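You operate a simulated robot arm through the tools that you are given. There is no shell and no other tool. Be economical: measure what you need, move in short steps, check, and stop when the job is done.

You run a simulated two-armed robot. Do the job below in one go: nothing can be reset, and whatever is moved stays where it is left.

TASK
Pick up the white tub from the top of the check bench with one hand, pass it to the other hand and put it on the top of the belt. Set down upright: white tub.
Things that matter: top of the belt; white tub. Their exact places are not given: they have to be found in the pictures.

The check looks at the end state, three seconds after you hand in, the way a careful person would. Anything else that was tipped, shoved, dropped, spilled or broken makes it a failure.

THE ROBOT
Two 7-joint arms with two-finger parallel grippers on one trunk, on a base that drives. Base frame: it is fixed to the floor where the robot stands at the start and does not move with it; the origin is under the middle of the robot, x ahead of it, y to its left, z up; the surface under the hand at the start is at about z = 860. Units: mm, rad, N and s.
The left shoulder is at the start at [30, 119, 935], the right one opposite. With the tool pointing down near the work surface each hand reaches from about 280 to 680 mm from the robot's upright axis, wherever it stands, measured 20 degrees to its own side. Places, roughly: top of the belt (61x23 cm) [-3260, -1120, 840]. Payload 3.43 kg a hand.
The tool frame of a hand sits at the grasp point between the pads (the TCP): z along the fingers, y along the line on which they close. The tips reach 30 mm beyond it. The gripper opens to 94 mm. The fingers are 28 mm wide and 10 mm thick; the gripper's body (50 by 96 mm) begins 55 mm behind the TCP.
Orientation is that of the tool frame in the base frame, as a unit quaternion [w, x, y, z]. With the fingers straight down and closing along the base's y, the tool's x points along the base's -x, its y along +y and its z along -z.

THE INTERFACE
- The arms move only by the tool play_rows. It takes "left_series", "right_series" or both (then of equal length, played together; a hand with none holds still); each is a list of rows, each a list of 7 numbers: the shift along the tool's x, y, z in mm, then the turn, a rotation vector about the tool's x, y, z in rad, then the closure, from 0 (fully open) to 1 (shut). In form: [[x, y, z, wx, wy, wz, jaw], ...]. A call has 1 to 10 rows; each row shifts and turns the commanded pose from where the row before left it, along the tool's axes as they then stand. A row lasts 0.2 s, in which the tool goes at most 50 mm and 0.15 rad; a call with a longer step from one row to the next is refused whole, and so is a gripper value outside its range. Where a pose cannot be reached the arm comes as near as it can. A force on the tool above 40 N (or 10 N above the force at the start of the call, whichever is more), or a blocked arm, ends the call early, and 0.2 s more pass. The fingers move at their own pace (about 72 mm/s each) and stop on an object; they squeeze with about 32 N. The grip force told is the motor's: it shows also when the fingers shut on nothing. Time passes only in rows, and 0.2 s behind the last, so rows that do not move let the fingers close. It gives the time, the measured TCP pose, the force on the tool (base axes), the opening and the grip force at its end, in the units of the frame above (readings bear some noise), with the torque about the TCP (base axes, N m) and any sound that the robot's microphone picked up.
- Cameras (640 x 400 px; columns grow to the right, rows downward): "scene" is now at [36.9, -17.1, 1633.2]; the picture's right is [-0.24, -0.97, 0.00], its down [-0.81, 0.20, -0.55] and it looks along [0.53, -0.13, -0.84] (base axes); focal length 277 px, centre (320, 200). "left" rides on the left gripper at [76, -14, -102] in its tool frame; the picture's right is [0.18, 0.98, 0.00], its down [-0.75, 0.14, -0.64] and it looks along [-0.63, 0.12, 0.77] (tool axes); focal length 243 px, centre (320, 200). "right" rides on the right gripper at [76, 14, -102] in its tool frame; the picture's right is [-0.18, 0.98, 0.00], its down [-0.75, -0.14, -0.64] and it looks along [-0.63, -0.12, 0.77] (tool axes); focal length 243 px, centre (320, 200).
- capture(camera): a new picture of that camera. The clock stands still meanwhile.
- lift_body(by): slides the trunk up (or, below 0, down) by that many mm; the arms and the scene camera ride with it, the base frame stays. It gives what a move gives, with no picture.
- drive_base(legs): drives the robot by 1 to 6 legs, each [ahead, turn to the left] in mm and rad, along the robot's own axes; the way and the turn of a leg run together, so that a leg with both is an arc; at most 1500 mm and 3.142 rad a leg. The arms and the cameras ride along, it lands a little off, and it stops where it bumps. It gives what a move gives.
- head_to(pan, tilt): turns the head with the scene camera to pan (to the left, within 2.496 rad either way) and tilt (down, from -0.506 to 1.204), counted from straight ahead of the robot. It gives what a move gives.
- point_at(camera, pixels): for up to 12 pixels [column, row] of the newest picture of that camera ("zoom" is the newest enlarged one), the place [x, y, z] in the base frame of the surface seen there, good to about 3 mm. The clock stands still meanwhile.
- close_up(camera, box): a new picture of the part [left, top, right, bottom] of that camera's present view, enlarged. The clock stands still meanwhile.
- hand_in(): hands the job in; it is judged then, once.

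Keep the steps short. Do not move on a guess: measure, check each grasp and each placing, and mend mistakes. In all there are 80 turns and 70 pictures (those below and enlarged ones count). Leave the grippers open and the arms clear of the work at the hand-in unless told otherwise, and finish with a single line.

The tools are called as a command line: name --argument value ..., lists and objects as JSON in quotes. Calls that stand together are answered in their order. play_rows: Moves the arms, as the interface text tells. Its arguments: {"type":"object","properties":{"left_series":{"type":"array"},"right_series":{"type":"array"}},"required":[]} The other tools are called the same way: lift_body (by) slides the trunk up or down; drive_base (legs) drives the base; head_to (pan, tilt) turns the head that bears the scene camera; capture (camera) takes a picture; point_at (camera, pixels) gives the place of the surface under pixels of a picture; close_up (camera, box) takes an enlarged picture of a part of a camera's view; hand_in () hands the job in.

At the start:

```text
time_s: 0.0
left_ee_pos: [428.9, 28.2, 1073.7]
left_orientation: [0.0, 0.0, 1.0, 0.0]
left_force: [0.5, -0.2, -0.1]
left_torque: [-0.01, -0.02, 0.03]
left_finger_gap: 93.9
left_grip_force: 0.1
right_ee_pos: [356.3, -239.6, 1153.3]
right_orientation: [0.0, 0.0, 1.0, 0.0]
right_force: [1.0, -0.3, 0.2]
right_torque: [-0.02, 0.01, 0.01]
right_finger_gap: 94.0
right_grip_force: 0.0
trunk travel left (down, up): [-200.0, 210.0]
robot x, y, heading: [-0.5, -0.1, 0.003]
head pan, tilt: [-0.241, 0.993]
```

scene: 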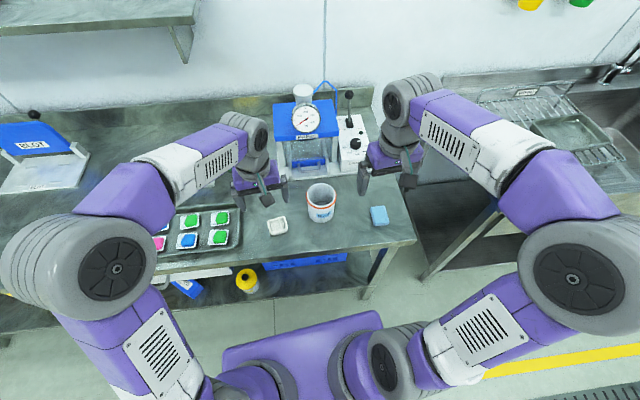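
right: 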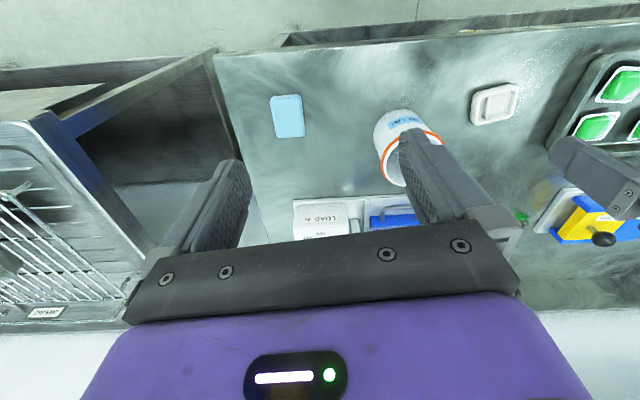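
left: 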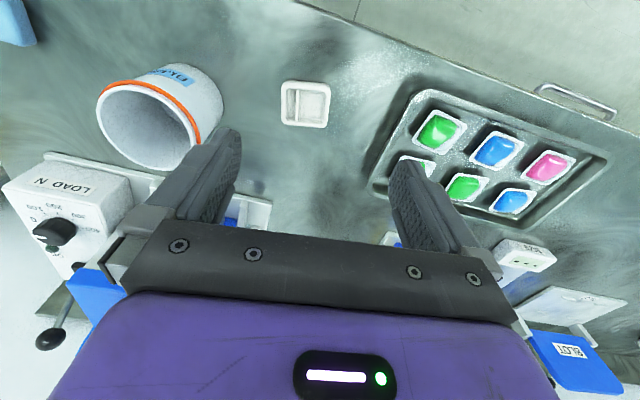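

I see a white tub with an orange ring at about scene (320,203), and a small white dish at (277,226). I'll enlarge that area to look closer.

close_up --camera "scene" --box '[240, 150, 400, 250]'

```text
4.00 times, centred on (320, 200) of scene
```

zoom: 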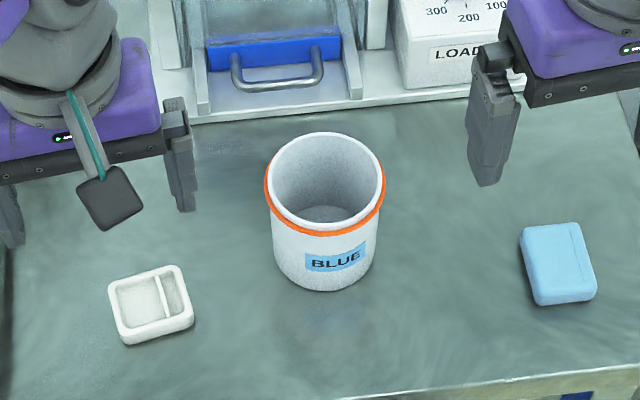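

The tub is at zoom (325,210). I'll measure its rim, ring, base, inside floor and nearby table.

point_at --camera "zoom" --pixels '[[272, 180], [381, 180], [326, 136], [325, 226], [325, 235], [325, 286], [325, 212], [278, 265], [375, 255], [325, 320], [150, 290], [560, 260]]'

point_at --camera "scene" --pixels '[[320, 186], [333, 208]]'

```text
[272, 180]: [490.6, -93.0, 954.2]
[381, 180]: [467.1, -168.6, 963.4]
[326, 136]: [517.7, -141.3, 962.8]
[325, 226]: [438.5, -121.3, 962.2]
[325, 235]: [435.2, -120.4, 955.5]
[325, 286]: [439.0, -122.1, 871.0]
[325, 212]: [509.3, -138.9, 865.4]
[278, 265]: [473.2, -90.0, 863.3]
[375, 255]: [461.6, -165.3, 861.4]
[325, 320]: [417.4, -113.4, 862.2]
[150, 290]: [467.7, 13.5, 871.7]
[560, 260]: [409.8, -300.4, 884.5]
```

```text
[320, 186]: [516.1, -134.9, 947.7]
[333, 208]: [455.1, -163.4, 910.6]
```

The tub is about 80 mm wide and stands on z≈861, with its rim at about 963 and its centre near (478,-131). Before choosing the grasp I'll turn the head to look at the belt behind.

head_to --pan -2.49 --tilt 0.35

capture --camera "scene"

head_to --pan 2.49 --tilt 0.35

capture --camera "scene"

```text
time_s: 2.1
left_ee_pos: [428.0, 27.6, 1074.2]
left_orientation: [0.0, 0.0, 1.0, 0.001]
left_force: [0.2, -0.1, 0.1]
left_torque: [0.01, 0.02, -0.03]
left_finger_gap: 93.9
left_grip_force: 0.1
right_ee_pos: [356.8, -240.2, 1151.6]
right_orientation: [0.0, -0.001, 1.0, 0.001]
right_force: [0.7, -0.9, -0.1]
right_torque: [-0.07, 0.02, -0.01]
right_finger_gap: 94.1
right_grip_force: 0.1
trunk travel left (down, up): [-200.0, 210.0]
robot x, y, heading: [-0.0, 1.5, -0.001]
head pan, tilt: [-2.491, 0.351]
```

```text
65 pictures are left
```

scene: 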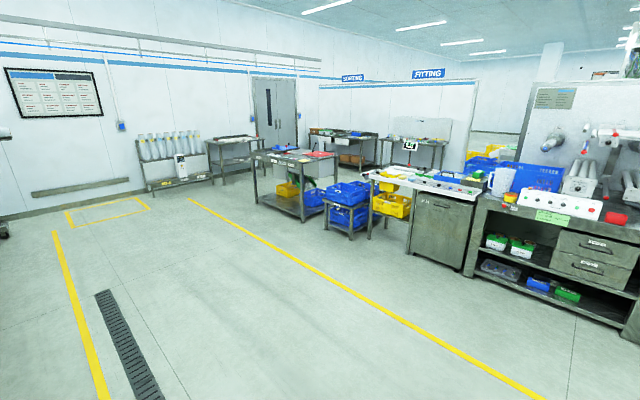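

```text
time_s: 6.0
left_ee_pos: [427.9, 28.0, 1074.5]
left_orientation: [0.0, 0.0, 1.0, -0.001]
left_force: [-0.4, -0.2, 0.2]
left_torque: [0.0, -0.01, 0.04]
left_finger_gap: 93.8
left_grip_force: 0.1
right_ee_pos: [355.9, -239.3, 1151.8]
right_orientation: [0.0, 0.001, 1.0, -0.001]
right_force: [-0.6, -0.2, -0.6]
right_torque: [-0.02, -0.03, -0.02]
right_finger_gap: 94.0
right_grip_force: 0.1
trunk travel left (down, up): [-200.0, 210.0]
robot x, y, heading: [1.0, -0.1, 0.0]
head pan, tilt: [2.491, 0.351]
```

```text
64 pictures are left
```

scene: 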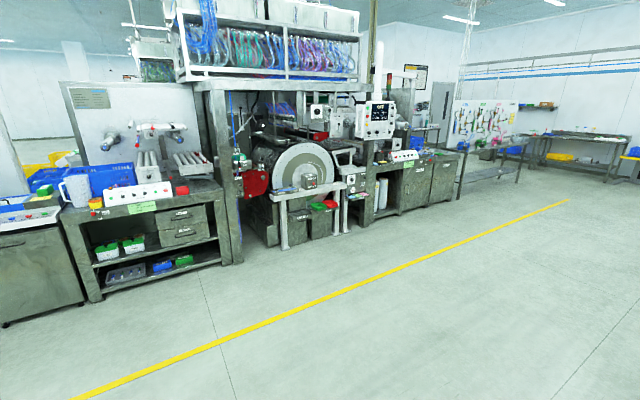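

By its bearing, the belt should be near column 410 to 450 of the first picture. I'll go back to that view and enlarge it.

head_to --pan -2.49 --tilt 0.35

close_up --camera "scene" --box '[340, 130, 500, 230]'

```text
time_s: 9.9
left_ee_pos: [428.9, 28.5, 1074.3]
left_orientation: [0.0, 0.0, 1.0, 0.0]
left_force: [1.2, -0.3, 0.1]
left_torque: [0.01, -0.02, -0.03]
left_finger_gap: 93.9
left_grip_force: 0.2
right_ee_pos: [356.2, -239.6, 1151.7]
right_orientation: [0.0, 0.0, 1.0, 0.0]
right_force: [0.8, -0.3, 0.3]
right_torque: [-0.05, -0.04, 0.01]
right_finger_gap: 94.1
right_grip_force: 0.1
trunk travel left (down, up): [-200.0, 210.0]
robot x, y, heading: [-1.2, 1.8, 0.0]
head pan, tilt: [-2.491, 0.351]
```

```text
4.00 times, centred on (420, 180) of scene
```

zoom: 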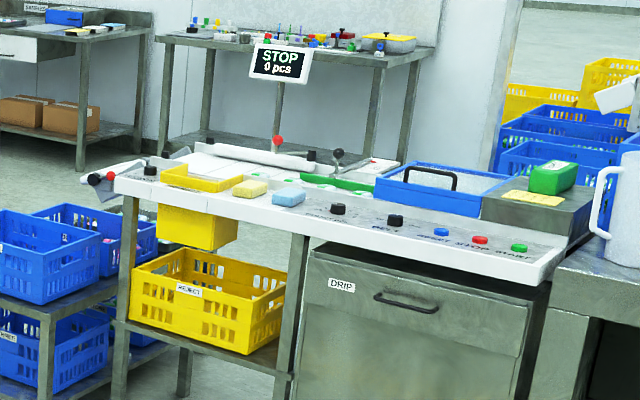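

point_at --camera "zoom" --pixels '[[120, 183], [535, 275], [245, 160], [290, 197], [410, 225], [330, 183], [440, 190], [520, 200], [210, 170], [180, 170], [345, 160], [300, 160]]'

```text
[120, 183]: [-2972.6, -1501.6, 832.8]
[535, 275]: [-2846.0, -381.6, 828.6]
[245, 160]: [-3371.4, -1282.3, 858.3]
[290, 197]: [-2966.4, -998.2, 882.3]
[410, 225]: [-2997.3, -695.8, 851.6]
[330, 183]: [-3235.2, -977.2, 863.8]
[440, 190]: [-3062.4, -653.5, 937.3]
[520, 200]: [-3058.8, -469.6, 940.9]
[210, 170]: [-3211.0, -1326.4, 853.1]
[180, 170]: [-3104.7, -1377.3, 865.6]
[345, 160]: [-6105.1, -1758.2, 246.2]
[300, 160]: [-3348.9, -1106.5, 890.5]
```

The belt lies behind a narrow console at about x≈-3260. My plan for the handover is for one hand to hold the tub from the side, tilted 20°, low down, while the other takes it from above near the rim. First I'll test whether the left hand can point sideways to -y. This call yaws it by -1.5 rad.

play_rows --left_series '[[0, 0, 0, 0, 0, -0.15, 0], [0, 0, 0, 0, 0, -0.15, 0], [0, 0, 0, 0, 0, -0.15, 0], [0, 0, 0, 0, 0, -0.15, 0], [0, 0, 0, 0, 0, -0.15, 0], [0, 0, 0, 0, 0, -0.15, 0], [0, 0, 0, 0, 0, -0.15, 0], [0, 0, 0, 0, 0, -0.15, 0], [0, 0, 0, 0, 0, -0.15, 0], [0, 0, 0, 0, 0, -0.15, 0]]'

play_rows --left_series '[[0, 0, 0, 0, 0, -0.0708, 0], [0, 0, 0, 0, 0.14, 0, 0], [0, 0, 0, 0, 0.14, 0, 0], [0, 0, 0, 0, 0.14, 0, 0], [0, 0, 0, 0, 0.14, 0, 0], [0, 0, 0, 0, 0.14, 0, 0], [0, 0, 0, 0, 0.14, 0, 0], [0, 0, 0, 0, 0.14, 0, 0], [0, 0, 0, 0, 0.14, 0, 0], [0, 0, 0, 0, 0.1017, 0, 0]]'

head_to --pan -0.1 --tilt 0.95

capture --camera "scene"

```text
time_s: 12.1
left_ee_pos: [428.2, 28.1, 1074.7]
left_orientation: [0.0, -0.683, 0.73, -0.001]
left_force: [0.6, 0.2, 0.1]
left_torque: [0.0, -0.01, 0.0]
left_finger_gap: 93.8
left_grip_force: 0.0
right_ee_pos: [355.0, -240.5, 1152.7]
right_orientation: [0.0, 0.0, 1.0, 0.0]
right_force: [-0.2, 0.2, -0.2]
right_torque: [0.01, 0.0, -0.02]
right_finger_gap: 94.2
right_grip_force: 0.0
trunk travel left (down, up): [-200.0, 210.0]
robot x, y, heading: [-0.3, -0.7, -0.001]
head pan, tilt: [-2.491, 0.351]
```

```text
time_s: 14.3
left_ee_pos: [428.5, 29.2, 1074.4]
left_orientation: [0.405, 0.579, -0.579, 0.407]
left_force: [0.0, 0.0, 0.0]
left_torque: [0.01, -0.03, 0.0]
left_finger_gap: 94.0
left_grip_force: 0.0
right_ee_pos: [355.4, -239.9, 1151.8]
right_orientation: [0.0, -0.001, 1.0, 0.0]
right_force: [-0.1, 0.6, -1.1]
right_torque: [0.0, 0.0, 0.01]
right_finger_gap: 94.1
right_grip_force: 0.1
trunk travel left (down, up): [-200.0, 210.0]
robot x, y, heading: [-1.5, 3.7, 0.001]
head pan, tilt: [-2.491, 0.351]
```

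```text
time_s: 16.5
left_ee_pos: [427.7, 28.4, 1074.1]
left_orientation: [-0.406, -0.578, 0.58, -0.405]
left_force: [-0.4, 0.0, 0.2]
left_torque: [-0.01, 0.03, 0.0]
left_finger_gap: 94.1
left_grip_force: 0.0
right_ee_pos: [356.2, -239.6, 1152.5]
right_orientation: [0.0, 0.0, 1.0, 0.0]
right_force: [0.3, -1.1, 0.0]
right_torque: [0.01, -0.01, 0.02]
right_finger_gap: 94.0
right_grip_force: 0.1
trunk travel left (down, up): [-200.0, 210.0]
robot x, y, heading: [0.7, 1.1, -0.002]
head pan, tilt: [-0.099, 0.949]
```

```text
62 pictures are left
```

scene: 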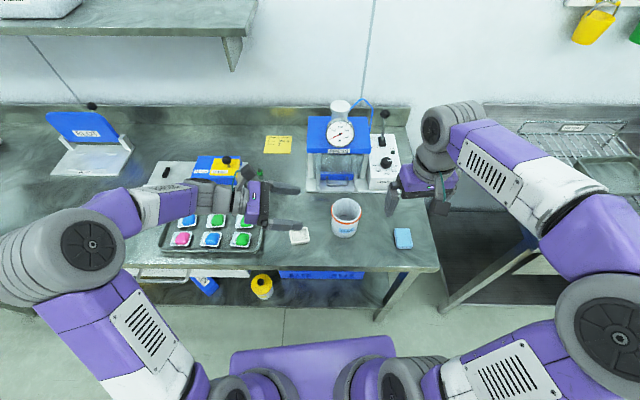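

The left hand reaches the sideways pose easily. Next it goes to a pre-grasp beside the tub, with the TCP near (478,-20,938) and the fingers open.

play_rows --left_series '[[-22.3, -10, 18.3, 0, 0, 0, 0], [-22.3, -10, 18.3, 0, 0, 0, 0], [-22.3, -10, 18.3, 0, 0, 0, 0], [-22.3, -10, 18.3, 0, 0, 0, 0], [-22.3, -10, 18.3, 0, 0, 0, 0], [0, 0, 0, 0, 0, 0, 0]]'

capture --camera "left"

close_up --camera "scene" --box '[240, 150, 400, 250]'

```text
time_s: 17.9
left_ee_pos: [478.7, -20.6, 939.3]
left_orientation: [-0.405, -0.579, 0.58, -0.406]
left_force: [0.3, 0.2, 0.3]
left_torque: [0.01, -0.01, -0.05]
left_finger_gap: 93.9
left_grip_force: 0.1
right_ee_pos: [355.9, -240.1, 1151.7]
right_orientation: [0.001, 0.0, 1.0, 0.0]
right_force: [-0.1, -0.1, -0.4]
right_torque: [0.02, 0.0, 0.0]
right_finger_gap: 94.2
right_grip_force: 0.0
trunk travel left (down, up): [-200.0, 210.0]
robot x, y, heading: [2.1, -3.0, 0.0]
head pan, tilt: [-0.099, 0.949]
```

```text
61 pictures are left
```

left: 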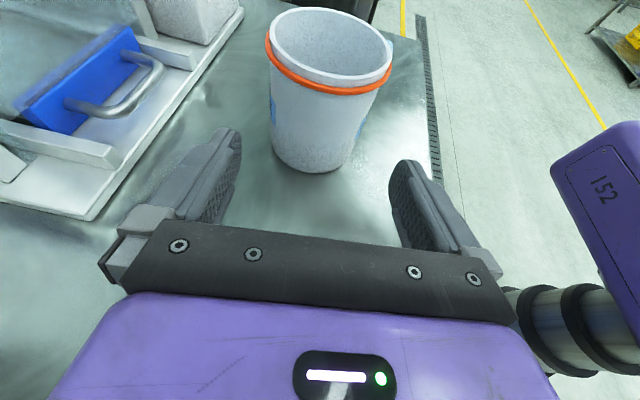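

```text
4.00 times, centred on (320, 200) of scene
```

zoom: 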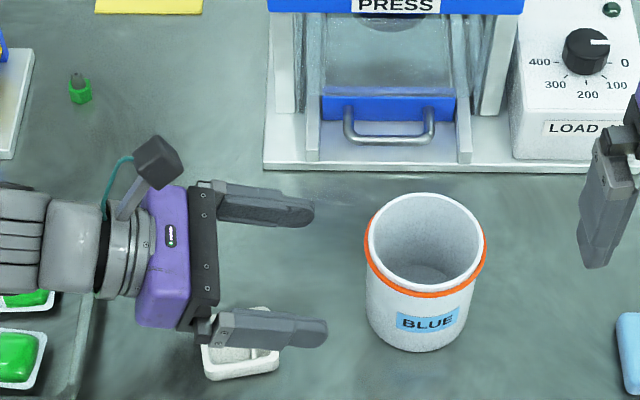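

The tub tapers and its base is narrower, which suits a low grip. I'll check its x-centre from the hand camera and this closer view.

point_at --camera "left" --pixels '[[274, 50], [386, 65], [276, 130], [357, 140], [312, 168], [315, 120]]'

point_at --camera "zoom" --pixels '[[372, 238], [481, 238], [427, 198], [427, 283], [420, 348], [370, 330], [462, 335], [310, 215], [322, 332], [235, 360], [215, 360], [445, 305]]'

```text
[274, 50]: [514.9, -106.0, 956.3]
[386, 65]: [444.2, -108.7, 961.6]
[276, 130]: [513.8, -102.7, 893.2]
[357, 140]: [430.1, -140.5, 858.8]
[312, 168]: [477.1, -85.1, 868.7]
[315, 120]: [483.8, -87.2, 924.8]
```

```text
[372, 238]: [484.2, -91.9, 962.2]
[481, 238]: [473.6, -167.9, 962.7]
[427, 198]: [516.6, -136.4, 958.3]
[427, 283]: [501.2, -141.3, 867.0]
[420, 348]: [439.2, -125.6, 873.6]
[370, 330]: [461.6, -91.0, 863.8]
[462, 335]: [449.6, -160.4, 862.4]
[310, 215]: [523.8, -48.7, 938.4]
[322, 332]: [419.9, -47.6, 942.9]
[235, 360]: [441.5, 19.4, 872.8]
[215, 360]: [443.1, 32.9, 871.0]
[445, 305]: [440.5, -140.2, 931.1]
```

The centre is confirmed near (478,-130). I'll advance 80 mm along the fingers so the tips flank the tub, then check clearance.

play_rows --left_series '[[-0.4, 0, 16, 0, 0, 0, 0], [-0.4, 0, 16, 0, 0, 0, 0], [-0.4, 0, 16, 0, 0, 0, 0], [-0.4, 0, 16, 0, 0, 0, 0], [-0.3, 0, 16, 0, 0, 0, 0]]'

capture --camera "left"

close_up --camera "scene" --box '[280, 160, 400, 235]'

```text
time_s: 19.1
left_ee_pos: [479.9, -95.4, 909.8]
left_orientation: [-0.406, -0.579, 0.579, -0.406]
left_force: [-0.3, 0.2, 0.1]
left_torque: [0.02, 0.05, -0.02]
left_finger_gap: 94.1
left_grip_force: 0.2
right_ee_pos: [356.9, -240.8, 1152.5]
right_orientation: [-0.001, -0.001, 1.0, -0.001]
right_force: [-1.1, 0.0, -0.1]
right_torque: [-0.03, -0.01, 0.05]
right_finger_gap: 94.1
right_grip_force: 0.1
trunk travel left (down, up): [-200.0, 210.0]
robot x, y, heading: [2.9, -0.6, 0.001]
head pan, tilt: [-0.099, 0.949]
```

```text
59 pictures are left
```

left: 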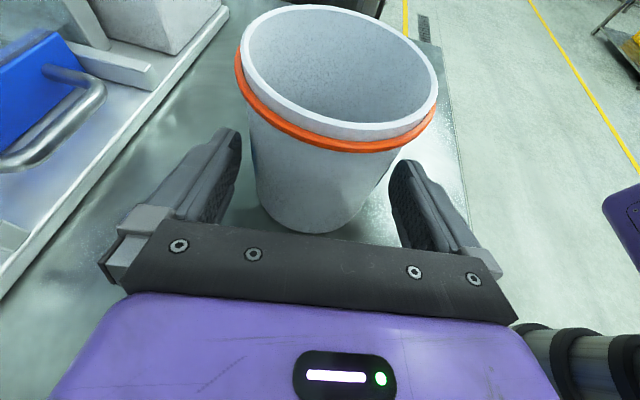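

```text
5.33 times, centred on (340, 198) of scene
```

zoom: 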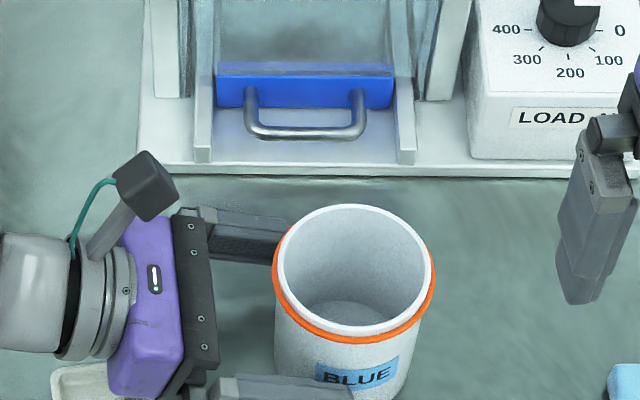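

The fingers flank the tub with space on both sides. I'll advance the last 32 mm, then close.

play_rows --left_series '[[0, 0, 11, 0, 0, 0, 0], [0, 0, 11, 0, 0, 0, 0], [0, 0, 10, 0, 0, 0, 0], [0, 0, 0, 0, 0, 0, 0]]'

capture --camera "left"

```text
time_s: 20.1
left_ee_pos: [478.2, -122.2, 896.3]
left_orientation: [-0.406, -0.579, 0.579, -0.406]
left_force: [-0.7, -0.5, 0.0]
left_torque: [0.03, -0.03, 0.02]
left_finger_gap: 94.0
left_grip_force: 0.0
right_ee_pos: [354.4, -239.5, 1152.6]
right_orientation: [0.0, -0.001, 1.0, 0.0]
right_force: [0.3, 0.4, 0.3]
right_torque: [-0.02, 0.03, -0.02]
right_finger_gap: 94.2
right_grip_force: 0.0
trunk travel left (down, up): [-200.0, 210.0]
robot x, y, heading: [-0.4, -1.4, 0.0]
head pan, tilt: [-0.099, 0.949]
```

```text
57 pictures are left
```

left: 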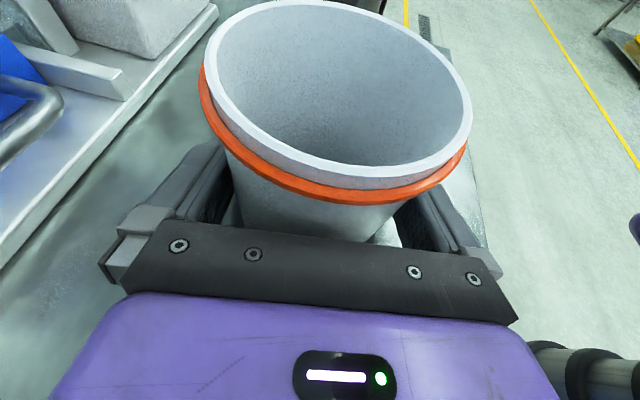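

Well placed: the TCP is about 9 mm short of the tub's axis with no contact. Now I'll close.

play_rows --left_series '[[0, 0, 0, 0, 0, 0, 0.1], [0, 0, 0, 0, 0, 0, 0.2], [0, 0, 0, 0, 0, 0, 1], [0, 0, 0, 0, 0, 0, 1], [0, 0, 0, 0, 0, 0, 1]]'

capture --camera "left"

```text
time_s: 21.3
left_ee_pos: [478.7, -123.5, 896.2]
left_orientation: [-0.406, -0.579, 0.579, -0.405]
left_force: [-1.3, -0.2, -0.3]
left_torque: [-0.03, -0.01, -0.02]
left_finger_gap: 86.6
left_grip_force: 31.9
right_ee_pos: [357.1, -240.1, 1152.1]
right_orientation: [0.0, 0.0, 1.0, 0.0]
right_force: [0.2, -0.3, 0.6]
right_torque: [0.0, 0.01, 0.0]
right_finger_gap: 93.9
right_grip_force: 0.1
trunk travel left (down, up): [-200.0, 210.0]
robot x, y, heading: [-0.2, 0.0, -0.0]
head pan, tilt: [-0.099, 0.949]
```

```text
56 pictures are left
```

left: 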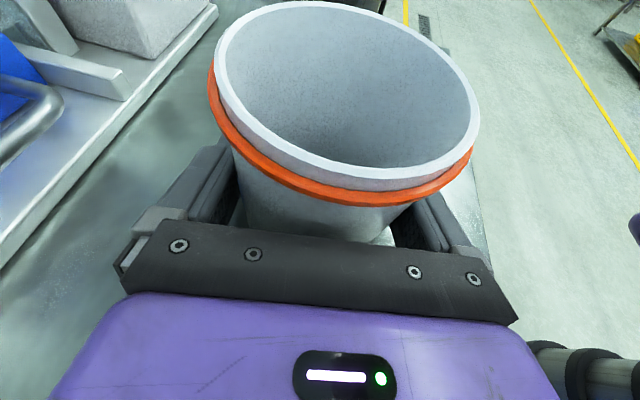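

The grip holds at a gap of 86.6 mm with 32 N, so the tub is about 87 mm wide. I'll lift it straight up 150 mm and check.

play_rows --left_series '[[10, 0, -3.64, 0, 0, 0, 1], [18.2, 0, -6.6, 0, 0, 0, 1], [28.2, 0, -10.26, 0, 0, 0, 1], [28.2, 0, -10.26, 0, 0, 0, 1], [28.2, 0, -10.26, 0, 0, 0, 1], [28.2, 0, -10.26, 0, 0, 0, 1], [0, 0, 0, 0, 0, 0, 1]]'

capture --camera "scene"

```text
time_s: 22.9
left_ee_pos: [479.4, -125.2, 1049.3]
left_orientation: [0.406, 0.579, -0.579, 0.406]
left_force: [-0.5, -0.7, -0.6]
left_torque: [0.01, -0.01, 0.02]
left_finger_gap: 86.7
left_grip_force: 31.9
right_ee_pos: [356.2, -239.9, 1151.5]
right_orientation: [0.001, 0.0, 1.0, 0.0]
right_force: [0.3, 0.6, -0.1]
right_torque: [-0.01, -0.01, 0.02]
right_finger_gap: 93.7
right_grip_force: 0.1
trunk travel left (down, up): [-200.0, 210.0]
robot x, y, heading: [-0.7, 0.2, -0.003]
head pan, tilt: [-0.099, 0.949]
```

```text
55 pictures are left
```

scene: 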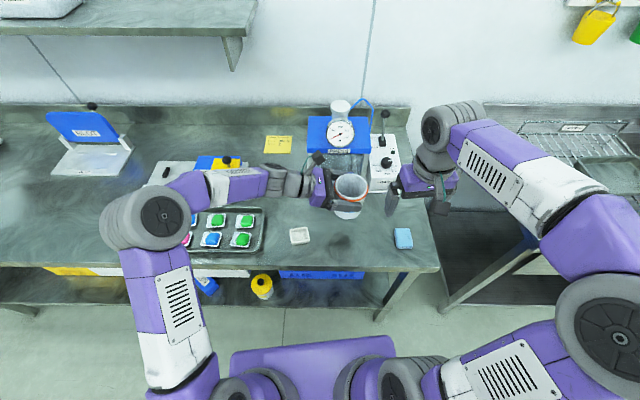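

The tub weighs very little (about 0.6 N) and is held firmly. I'll back away from the bench, turn, and drive in front of the belt, stopping well short. The left hand keeps the tub.

drive_base --legs '[[-700, 0], [0, -2.335], [900, 0], [830, 0], [0, -0.806]]'

head_to --pan 0 --tilt 0.6

capture --camera "scene"

```text
time_s: 42.8
left_ee_pos: [-2327.4, -1229.4, 1049.4]
left_orientation: [-0.414, 0.567, 0.592, 0.396]
left_force: [0.0, 0.0, -0.1]
left_torque: [-0.02, 0.0, 0.02]
left_finger_gap: 85.8
left_grip_force: 32.2
right_ee_pos: [-2210.3, -1109.1, 1151.6]
right_orientation: [0.0, 1.0, 0.023, 0.0]
right_force: [0.7, 0.4, -0.4]
right_torque: [0.0, 0.02, -0.02]
right_finger_gap: 93.8
right_grip_force: 0.0
trunk travel left (down, up): [-200.0, 210.0]
robot x, y, heading: [-1841.4, -1331.7, -3.095]
head pan, tilt: [-0.099, 0.949]
```

```text
time_s: 43.6
left_ee_pos: [-2325.5, -1228.5, 1049.8]
left_orientation: [-0.414, 0.566, 0.592, 0.396]
left_force: [-0.6, 0.3, -0.9]
left_torque: [0.02, 0.0, -0.03]
left_finger_gap: 85.9
left_grip_force: 32.3
right_ee_pos: [-2209.0, -1107.7, 1152.4]
right_orientation: [0.0, 1.0, 0.023, 0.0]
right_force: [-0.7, -1.1, 0.0]
right_torque: [-0.02, 0.04, 0.02]
right_finger_gap: 93.9
right_grip_force: 0.0
trunk travel left (down, up): [-200.0, 210.0]
robot x, y, heading: [-1838.8, -1330.9, -3.098]
head pan, tilt: [0.0, 0.6]
```

```text
54 pictures are left
```

scene: 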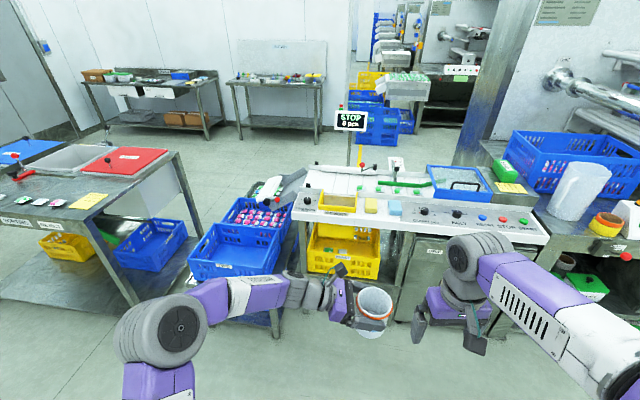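

I've arrived facing the belt, with the tub still held. I'll enlarge the belt region.

close_up --camera "scene" --box '[280, 130, 480, 255]'

point_at --camera "zoom" --pixels '[[100, 150], [200, 165], [265, 180], [330, 190], [400, 195], [130, 205], [230, 230], [290, 245], [350, 255], [420, 255], [140, 185], [500, 205]]'

```text
3.20 times, centred on (380, 192) of scene
```

zoom: 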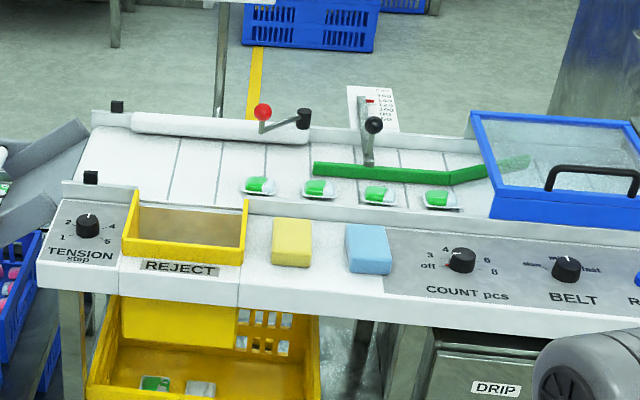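

```text
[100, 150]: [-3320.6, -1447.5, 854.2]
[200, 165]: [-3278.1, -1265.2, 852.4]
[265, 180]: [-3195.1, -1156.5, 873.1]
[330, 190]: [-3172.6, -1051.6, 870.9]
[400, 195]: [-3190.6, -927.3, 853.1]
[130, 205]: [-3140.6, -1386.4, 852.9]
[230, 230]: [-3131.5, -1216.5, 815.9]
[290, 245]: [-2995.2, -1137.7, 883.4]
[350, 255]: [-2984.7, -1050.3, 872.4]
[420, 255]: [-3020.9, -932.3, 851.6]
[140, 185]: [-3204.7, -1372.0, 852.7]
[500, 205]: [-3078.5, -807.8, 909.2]
```

The belt surface is at z≈852 and it's free for about y -1420 to -1210, left of the pouches. I'll measure the console front edge and the crates to choose where to stand.

point_at --camera "scene" --pixels '[[292, 218], [355, 225], [420, 232], [540, 243], [235, 270], [280, 260], [245, 325], [278, 325], [190, 265], [340, 275], [310, 268], [385, 285]]'

point_at --camera "zoom" --pixels '[[90, 173], [127, 203], [135, 240], [245, 205], [240, 255], [160, 200], [120, 105], [200, 125], [180, 150], [150, 170], [225, 185], [245, 190]]'

```text
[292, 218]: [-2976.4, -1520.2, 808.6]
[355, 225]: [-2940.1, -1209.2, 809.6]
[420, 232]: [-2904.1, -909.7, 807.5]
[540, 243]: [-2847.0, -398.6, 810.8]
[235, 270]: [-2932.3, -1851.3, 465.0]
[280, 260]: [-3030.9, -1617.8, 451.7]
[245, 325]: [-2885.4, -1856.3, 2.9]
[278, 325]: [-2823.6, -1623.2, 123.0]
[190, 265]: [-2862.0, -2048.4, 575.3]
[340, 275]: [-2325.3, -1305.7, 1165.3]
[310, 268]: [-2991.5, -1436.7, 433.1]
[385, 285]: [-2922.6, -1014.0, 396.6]
```

```text
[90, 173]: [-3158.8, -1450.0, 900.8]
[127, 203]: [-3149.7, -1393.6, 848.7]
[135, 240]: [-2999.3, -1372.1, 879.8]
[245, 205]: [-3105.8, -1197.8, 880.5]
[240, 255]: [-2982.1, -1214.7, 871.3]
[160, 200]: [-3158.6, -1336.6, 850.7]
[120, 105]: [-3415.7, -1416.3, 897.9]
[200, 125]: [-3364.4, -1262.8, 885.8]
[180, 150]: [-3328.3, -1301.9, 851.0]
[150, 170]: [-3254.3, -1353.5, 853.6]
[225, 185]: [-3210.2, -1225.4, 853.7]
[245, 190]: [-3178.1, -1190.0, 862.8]
```

I'll do the handover here in open space. The tub's centre should be at about (-2326,-1220) with its rim at z≈1115. The right hand will pinch the wall on its own side from above. I'm moving it above that wall first, 40 mm higher.

play_rows --right_series '[[0, 0, -25, 0, 0, 0, 0], [0, 0, -25, 0, 0, 0, 0], [-30.4, 16.4, 0, 0, 0, 0, 0], [-30.4, 16.4, 0, 0, 0, 0, 0], [-30.4, 16.4, 0, 0, 0, 0, 0], [-30.4, 16.4, 0, 0, 0, 0, 0], [0, 0, 0, 0, 0, 0, 0]]'

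head_to --pan -0.15 --tilt 0.85

close_up --camera "scene" --box '[220, 120, 420, 245]'

capture --camera "right"

```text
time_s: 45.2
left_ee_pos: [-2326.6, -1228.0, 1049.7]
left_orientation: [-0.414, 0.567, 0.592, 0.396]
left_force: [-0.3, 0.2, 0.0]
left_torque: [-0.02, -0.06, -0.03]
left_finger_gap: 85.8
left_grip_force: 32.2
right_ee_pos: [-2327.6, -1181.4, 1201.2]
right_orientation: [0.0, 1.0, 0.023, -0.001]
right_force: [0.2, -0.1, 0.4]
right_torque: [-0.03, 0.02, 0.0]
right_finger_gap: 93.9
right_grip_force: 0.1
trunk travel left (down, up): [-200.0, 210.0]
robot x, y, heading: [-1844.1, -1329.9, -3.095]
head pan, tilt: [0.0, 0.6]
```

```text
time_s: 46.0
left_ee_pos: [-2326.5, -1228.9, 1049.1]
left_orientation: [-0.415, 0.566, 0.592, 0.396]
left_force: [0.2, -0.2, 0.0]
left_torque: [-0.01, 0.0, -0.01]
left_finger_gap: 85.7
left_grip_force: 32.5
right_ee_pos: [-2327.9, -1180.7, 1201.5]
right_orientation: [-0.001, 1.0, 0.023, 0.0]
right_force: [-0.1, 0.1, -0.1]
right_torque: [0.02, 0.01, 0.03]
right_finger_gap: 93.9
right_grip_force: 0.1
trunk travel left (down, up): [-200.0, 210.0]
robot x, y, heading: [-1845.7, -1335.7, -3.098]
head pan, tilt: [-0.15, 0.85]
```

```text
3.20 times, centred on (320, 182) of scene
```

zoom: 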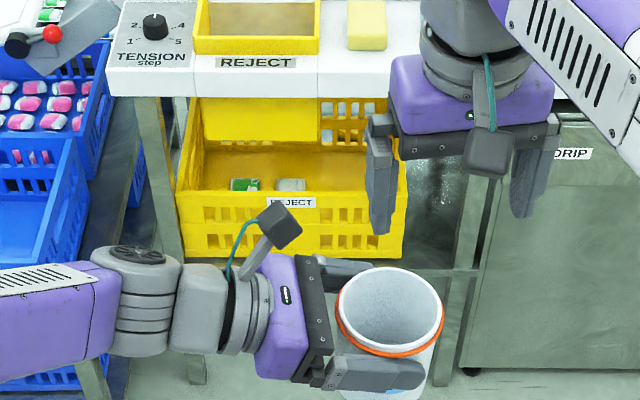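

```text
51 pictures are left
```

right: 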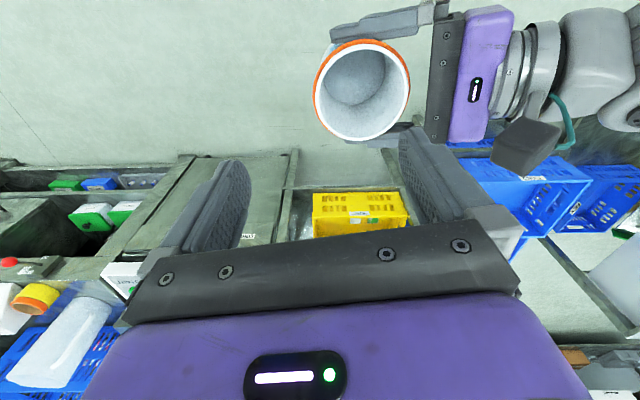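

The right hand is above. I'll measure the rim to confirm where the wall is.

point_at --camera "zoom" --pixels '[[341, 305], [441, 310], [390, 270], [390, 344], [390, 320], [438, 322], [403, 348]]'

point_at --camera "right" --pixels '[[318, 90], [405, 95], [362, 137], [365, 45], [360, 90]]'

```text
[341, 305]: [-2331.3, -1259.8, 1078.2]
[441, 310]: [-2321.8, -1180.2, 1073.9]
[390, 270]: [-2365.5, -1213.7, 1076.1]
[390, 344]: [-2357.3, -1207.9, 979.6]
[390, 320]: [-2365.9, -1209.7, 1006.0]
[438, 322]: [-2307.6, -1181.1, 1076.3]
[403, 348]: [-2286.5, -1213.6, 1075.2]
```

```text
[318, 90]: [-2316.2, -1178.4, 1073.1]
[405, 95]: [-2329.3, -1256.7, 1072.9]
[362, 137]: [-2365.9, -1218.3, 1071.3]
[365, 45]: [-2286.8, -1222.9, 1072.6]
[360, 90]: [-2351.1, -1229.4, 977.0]
```

The rim is at z≈1076, so the tub has slid about 38 mm down in the left grip and now rests with its ring on the fingers. I'll look with the left camera.

capture --camera "left"

```text
50 pictures are left
```

left: 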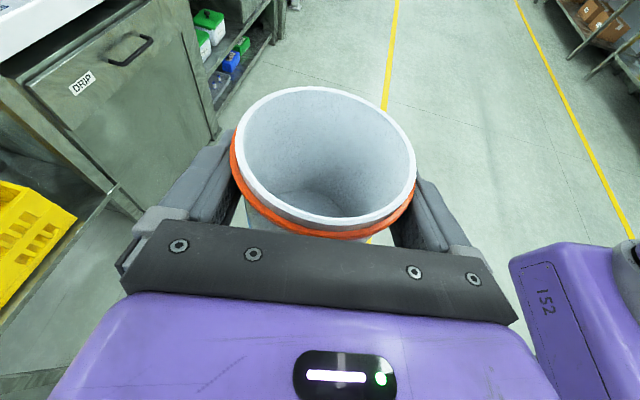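

The tub slid until the orange ring caught on the fingers, so it's safe there. Next the right hand lowers over the right-hand wall, one finger inside and one outside, with the left still holding.

play_rows --right_series '[[0, -3, 29, 0, 0, 0, 0], [0, 0, 29, 0, 0, 0, 0], [0, 0, 29, 0, 0, 0, 0], [0, 0, 29, 0, 0, 0, 0], [0, 0, 29, 0, 0, 0, 0], [0, 0, 0, 0, 0, 0, 0]]'

close_up --camera "scene" --box '[260, 150, 420, 250]'

```text
time_s: 47.4
left_ee_pos: [-2326.2, -1227.9, 1049.6]
left_orientation: [-0.415, 0.566, 0.592, 0.397]
left_force: [0.2, 0.1, -0.7]
left_torque: [-0.02, 0.02, 0.03]
left_finger_gap: 85.8
left_grip_force: 32.0
right_ee_pos: [-2326.0, -1177.6, 1054.8]
right_orientation: [-0.001, 1.0, 0.023, 0.0]
right_force: [0.8, 0.0, -0.3]
right_torque: [0.01, -0.01, -0.02]
right_finger_gap: 94.0
right_grip_force: 0.0
trunk travel left (down, up): [-200.0, 210.0]
robot x, y, heading: [-1841.6, -1328.4, -3.099]
head pan, tilt: [-0.15, 0.85]
```

```text
4.00 times, centred on (340, 200) of scene
```

zoom: 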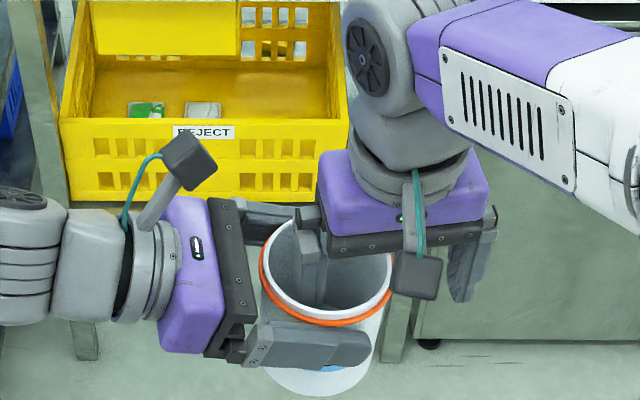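

One finger is inside and one outside, with no contact. I'll close the right hand on the wall.

play_rows --right_series '[[0, 0, 0, 0, 0, 0, 0.3], [0, 0, 0, 0, 0, 0, 0.6], [0, 0, 0, 0, 0, 0, 0.8], [0, 0, 0, 0, 0, 0, 0.9], [0, 0, 0, 0, 0, 0, 1], [0, 0, 0, 0, 0, 0, 1], [0, 0, 0, 0, 0, 0, 1]]'

close_up --camera "scene" --box '[260, 150, 420, 250]'

```text
time_s: 49.0
left_ee_pos: [-2325.7, -1226.6, 1050.1]
left_orientation: [-0.414, 0.567, 0.591, 0.397]
left_force: [4.6, 4.1, -0.4]
left_torque: [0.23, 0.0, 0.32]
left_finger_gap: 85.6
left_grip_force: 32.4
right_ee_pos: [-2327.2, -1177.8, 1053.6]
right_orientation: [0.0, 1.0, 0.023, -0.001]
right_force: [-4.9, -4.7, 0.5]
right_torque: [-0.18, -0.01, -0.56]
right_finger_gap: 9.6
right_grip_force: 32.2
trunk travel left (down, up): [-200.0, 210.0]
robot x, y, heading: [-1841.7, -1334.1, -3.098]
head pan, tilt: [-0.15, 0.85]
```

```text
4.00 times, centred on (340, 200) of scene
```

zoom: 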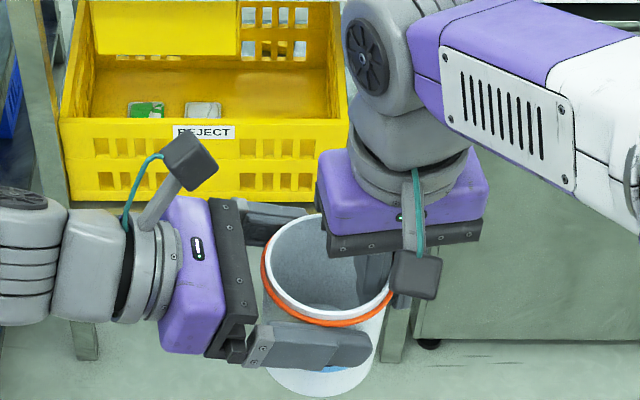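

The wall is pinched at a 9.6 mm gap with 32 N. As a safe slip test, I'll loosen the left hand just to about 89 mm, so the ring can still catch, wait, and see if the tub stays in the right hand.

play_rows --left_series '[[0, 0, 0, 0, 0, 0, 0.07], [0, 0, 0, 0, 0, 0, 0.055], [0, 0, 0, 0, 0, 0, 0.055], [0, 0, 0, 0, 0, 0, 0.055], [0, 0, 0, 0, 0, 0, 0.055], [0, 0, 0, 0, 0, 0, 0.055], [0, 0, 0, 0, 0, 0, 0.055], [0, 0, 0, 0, 0, 0, 0.055]]'

close_up --camera "scene" --box '[260, 150, 420, 250]'

point_at --camera "zoom" --pixels '[[265, 265], [300, 311], [345, 318], [320, 250]]'

```text
time_s: 50.8
left_ee_pos: [-2326.6, -1229.0, 1049.1]
left_orientation: [-0.414, 0.566, 0.592, 0.396]
left_force: [4.6, -1.4, -1.9]
left_torque: [0.04, 0.09, -0.1]
left_finger_gap: 91.5
left_grip_force: 1.6
right_ee_pos: [-2326.0, -1178.1, 1055.1]
right_orientation: [0.001, 1.0, 0.022, 0.0]
right_force: [-4.4, 1.8, 1.5]
right_torque: [-0.06, -0.09, -0.15]
right_finger_gap: 8.8
right_grip_force: 32.1
trunk travel left (down, up): [-200.0, 210.0]
robot x, y, heading: [-1837.7, -1330.4, -3.094]
head pan, tilt: [-0.15, 0.85]
```

```text
4.00 times, centred on (340, 200) of scene
```

zoom: 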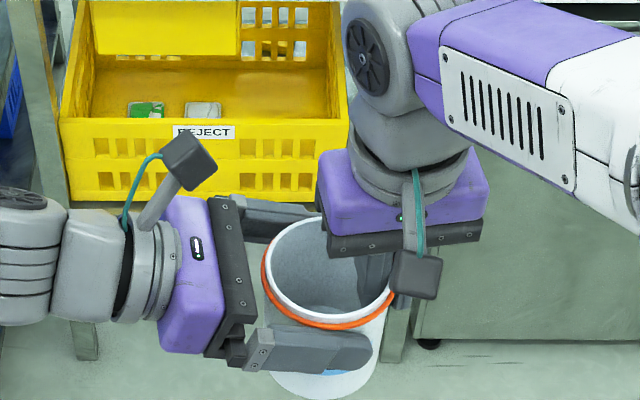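

```text
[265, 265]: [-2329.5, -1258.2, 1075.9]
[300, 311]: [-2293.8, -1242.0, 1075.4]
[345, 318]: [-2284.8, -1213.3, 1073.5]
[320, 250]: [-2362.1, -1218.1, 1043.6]
```

The tub stays level with its rim at z≈1075, though one left finger still touches it (4.6 N). I'll shift the left hand 3 mm along base +x to free it, wait, and recheck.

play_rows --left_series '[[0, 1.5, 0, 0, 0, 0, 0.055], [0, 1.0, 0, 0, 0, 0, 0.055], [0, 0, 0, 0, 0, 0, 0.055], [0, 0, 0, 0, 0, 0, 0.055], [0, 0, 0, 0, 0, 0, 0.055], [0, 0, 0, 0, 0, 0, 0.055], [0, 0, 0, 0, 0, 0, 0.055], [0, 0, 0, 0, 0, 0, 0.055]]'

close_up --camera "scene" --box '[260, 150, 420, 250]'

point_at --camera "zoom" --pixels '[[265, 265], [300, 313], [345, 320], [320, 250]]'

```text
time_s: 52.6
left_ee_pos: [-2324.0, -1227.4, 1048.7]
left_orientation: [-0.414, 0.566, 0.592, 0.397]
left_force: [-0.7, -0.1, 0.0]
left_torque: [0.0, 0.01, 0.01]
left_finger_gap: 89.2
left_grip_force: 0.1
right_ee_pos: [-2327.4, -1177.6, 1054.1]
right_orientation: [0.001, 1.0, 0.023, 0.0]
right_force: [0.0, -0.4, 0.3]
right_torque: [0.02, -0.01, -0.02]
right_finger_gap: 9.0
right_grip_force: 32.2
trunk travel left (down, up): [-200.0, 210.0]
robot x, y, heading: [-1841.2, -1333.2, -3.098]
head pan, tilt: [-0.15, 0.85]
```

```text
4.00 times, centred on (340, 200) of scene
```

zoom: 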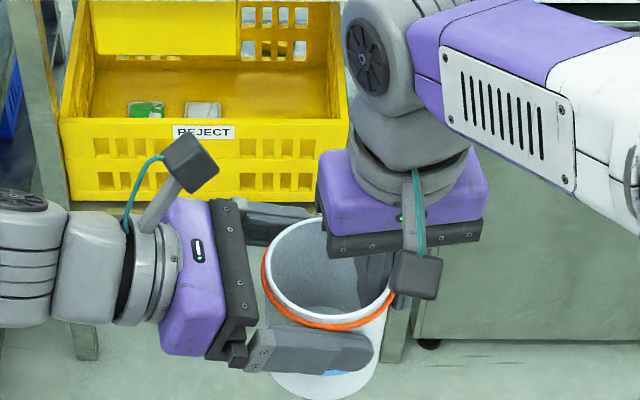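

```text
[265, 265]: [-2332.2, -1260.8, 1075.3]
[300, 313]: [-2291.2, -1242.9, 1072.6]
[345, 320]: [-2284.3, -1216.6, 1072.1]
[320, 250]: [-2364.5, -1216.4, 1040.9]
```

Left is free of contact and the right carries the tub. I'll wait another 2 s with the left still around it and compare for creep.

play_rows --left_series '[[0, 0, 0, 0, 0, 0, 0.055], [0, 0, 0, 0, 0, 0, 0.055], [0, 0, 0, 0, 0, 0, 0.055], [0, 0, 0, 0, 0, 0, 0.055], [0, 0, 0, 0, 0, 0, 0.055], [0, 0, 0, 0, 0, 0, 0.055], [0, 0, 0, 0, 0, 0, 0.055], [0, 0, 0, 0, 0, 0, 0.055], [0, 0, 0, 0, 0, 0, 0.055], [0, 0, 0, 0, 0, 0, 0.055]]'

close_up --camera "scene" --box '[260, 150, 420, 250]'

```text
time_s: 54.8
left_ee_pos: [-2326.0, -1228.0, 1050.2]
left_orientation: [-0.414, 0.566, 0.592, 0.396]
left_force: [-0.1, -1.1, 0.0]
left_torque: [-0.01, 0.04, -0.02]
left_finger_gap: 88.9
left_grip_force: 0.9
right_ee_pos: [-2327.4, -1176.8, 1055.0]
right_orientation: [-0.001, 1.0, 0.023, 0.0]
right_force: [-0.9, 0.2, -0.2]
right_torque: [-0.02, -0.04, -0.06]
right_finger_gap: 8.9
right_grip_force: 31.4
trunk travel left (down, up): [-200.0, 210.0]
robot x, y, heading: [-1842.6, -1332.7, -3.094]
head pan, tilt: [-0.15, 0.85]
```

```text
4.00 times, centred on (340, 200) of scene
```

zoom: 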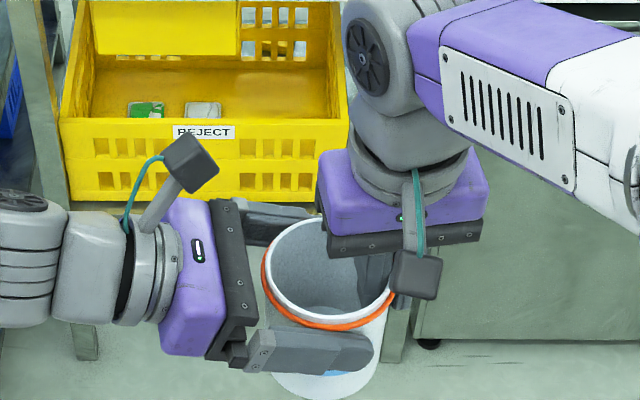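

No creep visible. I'll open the left hand fully and withdraw it horizontally to its own side.

play_rows --left_series '[[0, 0, 0, 0, 0, 0, 0], [0, 0, 0, 0, 0, 0, 0], [-4, 0, -11, 0, 0, 0, 0], [-5.5, 0, -15, 0, 0, 0, 0], [-5.5, 0, -15, 0, 0, 0, 0], [-8, 0, -22, 0, 0, 0, 0], [-8, 0, -22, 0, 0, 0, 0], [-8, 0, -22, 0, 0, 0, 0]]'

close_up --camera "scene" --box '[260, 150, 420, 250]'

point_at --camera "zoom" --pixels '[[265, 265], [300, 313], [345, 320], [280, 360], [310, 395], [375, 365]]'

```text
time_s: 56.6
left_ee_pos: [-2320.9, -1341.5, 1050.8]
left_orientation: [-0.414, 0.567, 0.592, 0.397]
left_force: [0.3, -0.6, -1.0]
left_torque: [-0.01, -0.02, 0.03]
left_finger_gap: 93.8
left_grip_force: 0.1
right_ee_pos: [-2327.4, -1178.1, 1054.4]
right_orientation: [0.0, 1.0, 0.023, 0.0]
right_force: [-0.3, 0.1, -1.0]
right_torque: [0.04, -0.01, 0.03]
right_finger_gap: 9.1
right_grip_force: 31.7
trunk travel left (down, up): [-200.0, 210.0]
robot x, y, heading: [-1845.3, -1330.3, -3.099]
head pan, tilt: [-0.15, 0.85]
```

```text
4.00 times, centred on (340, 200) of scene
```

zoom: 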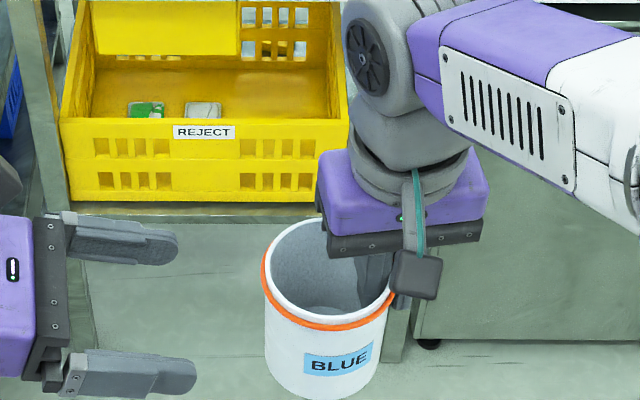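

```text
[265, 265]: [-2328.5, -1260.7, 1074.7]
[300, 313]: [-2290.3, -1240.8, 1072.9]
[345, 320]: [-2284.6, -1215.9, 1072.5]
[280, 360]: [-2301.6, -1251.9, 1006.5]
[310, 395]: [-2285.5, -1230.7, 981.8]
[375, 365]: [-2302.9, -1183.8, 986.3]
```

The right hand alone holds the tub upright at the same height. I'll tuck the left hand back, then check the robot's base outline with a downward look before approaching.

play_rows --left_series '[[-5, 30, -15, 0, 0, 0, 0], [-5, 30, -15, 0, 0, 0, 0], [-5, 30, -15, 0, 0, 0, 0], [-5, 30, -15, 0, 0, 0, 0]]'

head_to --pan 0 --tilt 1.2

capture --camera "scene"

point_at --camera "scene" --pixels '[[320, 290], [250, 290], [400, 290], [320, 275], [320, 310], [320, 350]]'

```text
time_s: 57.6
left_ee_pos: [-2197.8, -1398.4, 1050.8]
left_orientation: [-0.414, 0.567, 0.591, 0.397]
left_force: [-0.4, 0.6, -0.7]
left_torque: [0.01, -0.01, 0.03]
left_finger_gap: 93.9
left_grip_force: 0.1
right_ee_pos: [-2326.4, -1177.6, 1054.4]
right_orientation: [-0.001, 1.0, 0.023, 0.0]
right_force: [-0.7, 0.3, 0.7]
right_torque: [0.03, 0.02, -0.02]
right_finger_gap: 9.0
right_grip_force: 31.7
trunk travel left (down, up): [-200.0, 210.0]
robot x, y, heading: [-1844.6, -1331.0, -3.098]
head pan, tilt: [-0.15, 0.85]
```

```text
time_s: 58.5
left_ee_pos: [-2198.5, -1398.8, 1049.8]
left_orientation: [-0.414, 0.567, 0.591, 0.397]
left_force: [0.1, -0.1, 0.1]
left_torque: [0.0, 0.02, 0.01]
left_finger_gap: 94.0
left_grip_force: 0.0
right_ee_pos: [-2326.0, -1177.0, 1054.9]
right_orientation: [0.0, 1.0, 0.023, 0.0]
right_force: [-0.3, -1.0, -0.8]
right_torque: [0.03, 0.0, -0.02]
right_finger_gap: 9.0
right_grip_force: 31.9
trunk travel left (down, up): [-200.0, 210.0]
robot x, y, heading: [-1844.7, -1330.2, -3.098]
head pan, tilt: [0.0, 1.201]
```

```text
43 pictures are left
```

scene: 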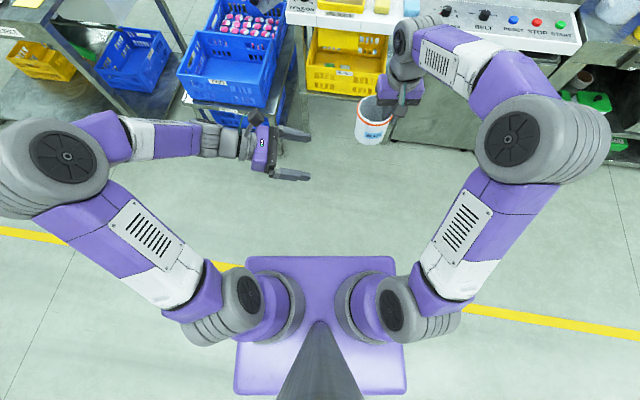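

```text
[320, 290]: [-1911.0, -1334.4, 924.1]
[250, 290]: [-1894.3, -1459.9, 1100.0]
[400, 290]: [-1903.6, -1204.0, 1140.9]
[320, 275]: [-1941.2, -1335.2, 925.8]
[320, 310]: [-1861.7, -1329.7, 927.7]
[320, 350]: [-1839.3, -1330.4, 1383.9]
```

The base reaches at most about 250 mm forward. I'll stand near (-2580,-1270), away from the left crates, and set the tub near (-3210,-1275). I'm driving most of the way first, then checking.

drive_base --legs '[[0, -0.126], [560, 0], [0, 0.08]]'

head_to --pan 0 --tilt 0.8

capture --camera "scene"

```text
time_s: 62.6
left_ee_pos: [-2727.7, -1342.9, 1049.1]
left_orientation: [-0.407, 0.577, 0.581, 0.404]
left_force: [-0.1, 0.2, -0.3]
left_torque: [0.02, 0.0, 0.01]
left_finger_gap: 93.7
left_grip_force: 0.1
right_ee_pos: [-2847.4, -1119.7, 1055.2]
right_orientation: [0.0, 1.0, 0.004, 0.0]
right_force: [0.4, 0.1, 0.6]
right_torque: [0.04, 0.0, -0.02]
right_finger_gap: 9.0
right_grip_force: 31.9
trunk travel left (down, up): [-200.0, 210.0]
robot x, y, heading: [-2371.1, -1292.9, -3.136]
head pan, tilt: [0.0, 1.201]
```

```text
time_s: 63.5
left_ee_pos: [-2727.0, -1342.7, 1049.9]
left_orientation: [-0.406, 0.578, 0.581, 0.404]
left_force: [0.0, 0.1, 0.5]
left_torque: [0.01, -0.02, 0.0]
left_finger_gap: 93.8
left_grip_force: 0.1
right_ee_pos: [-2846.6, -1118.7, 1054.8]
right_orientation: [0.0, 1.0, 0.003, 0.0]
right_force: [-0.2, 0.2, 0.2]
right_torque: [0.01, -0.01, -0.02]
right_finger_gap: 8.6
right_grip_force: 31.8
trunk travel left (down, up): [-200.0, 210.0]
robot x, y, heading: [-2363.8, -1292.4, -3.137]
head pan, tilt: [0.0, 0.799]
```

```text
42 pictures are left
```

scene: 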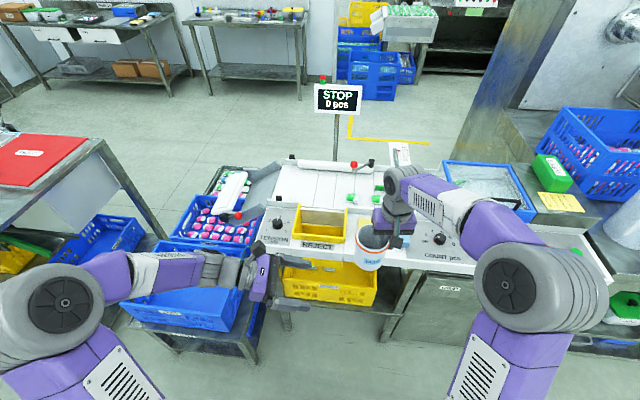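

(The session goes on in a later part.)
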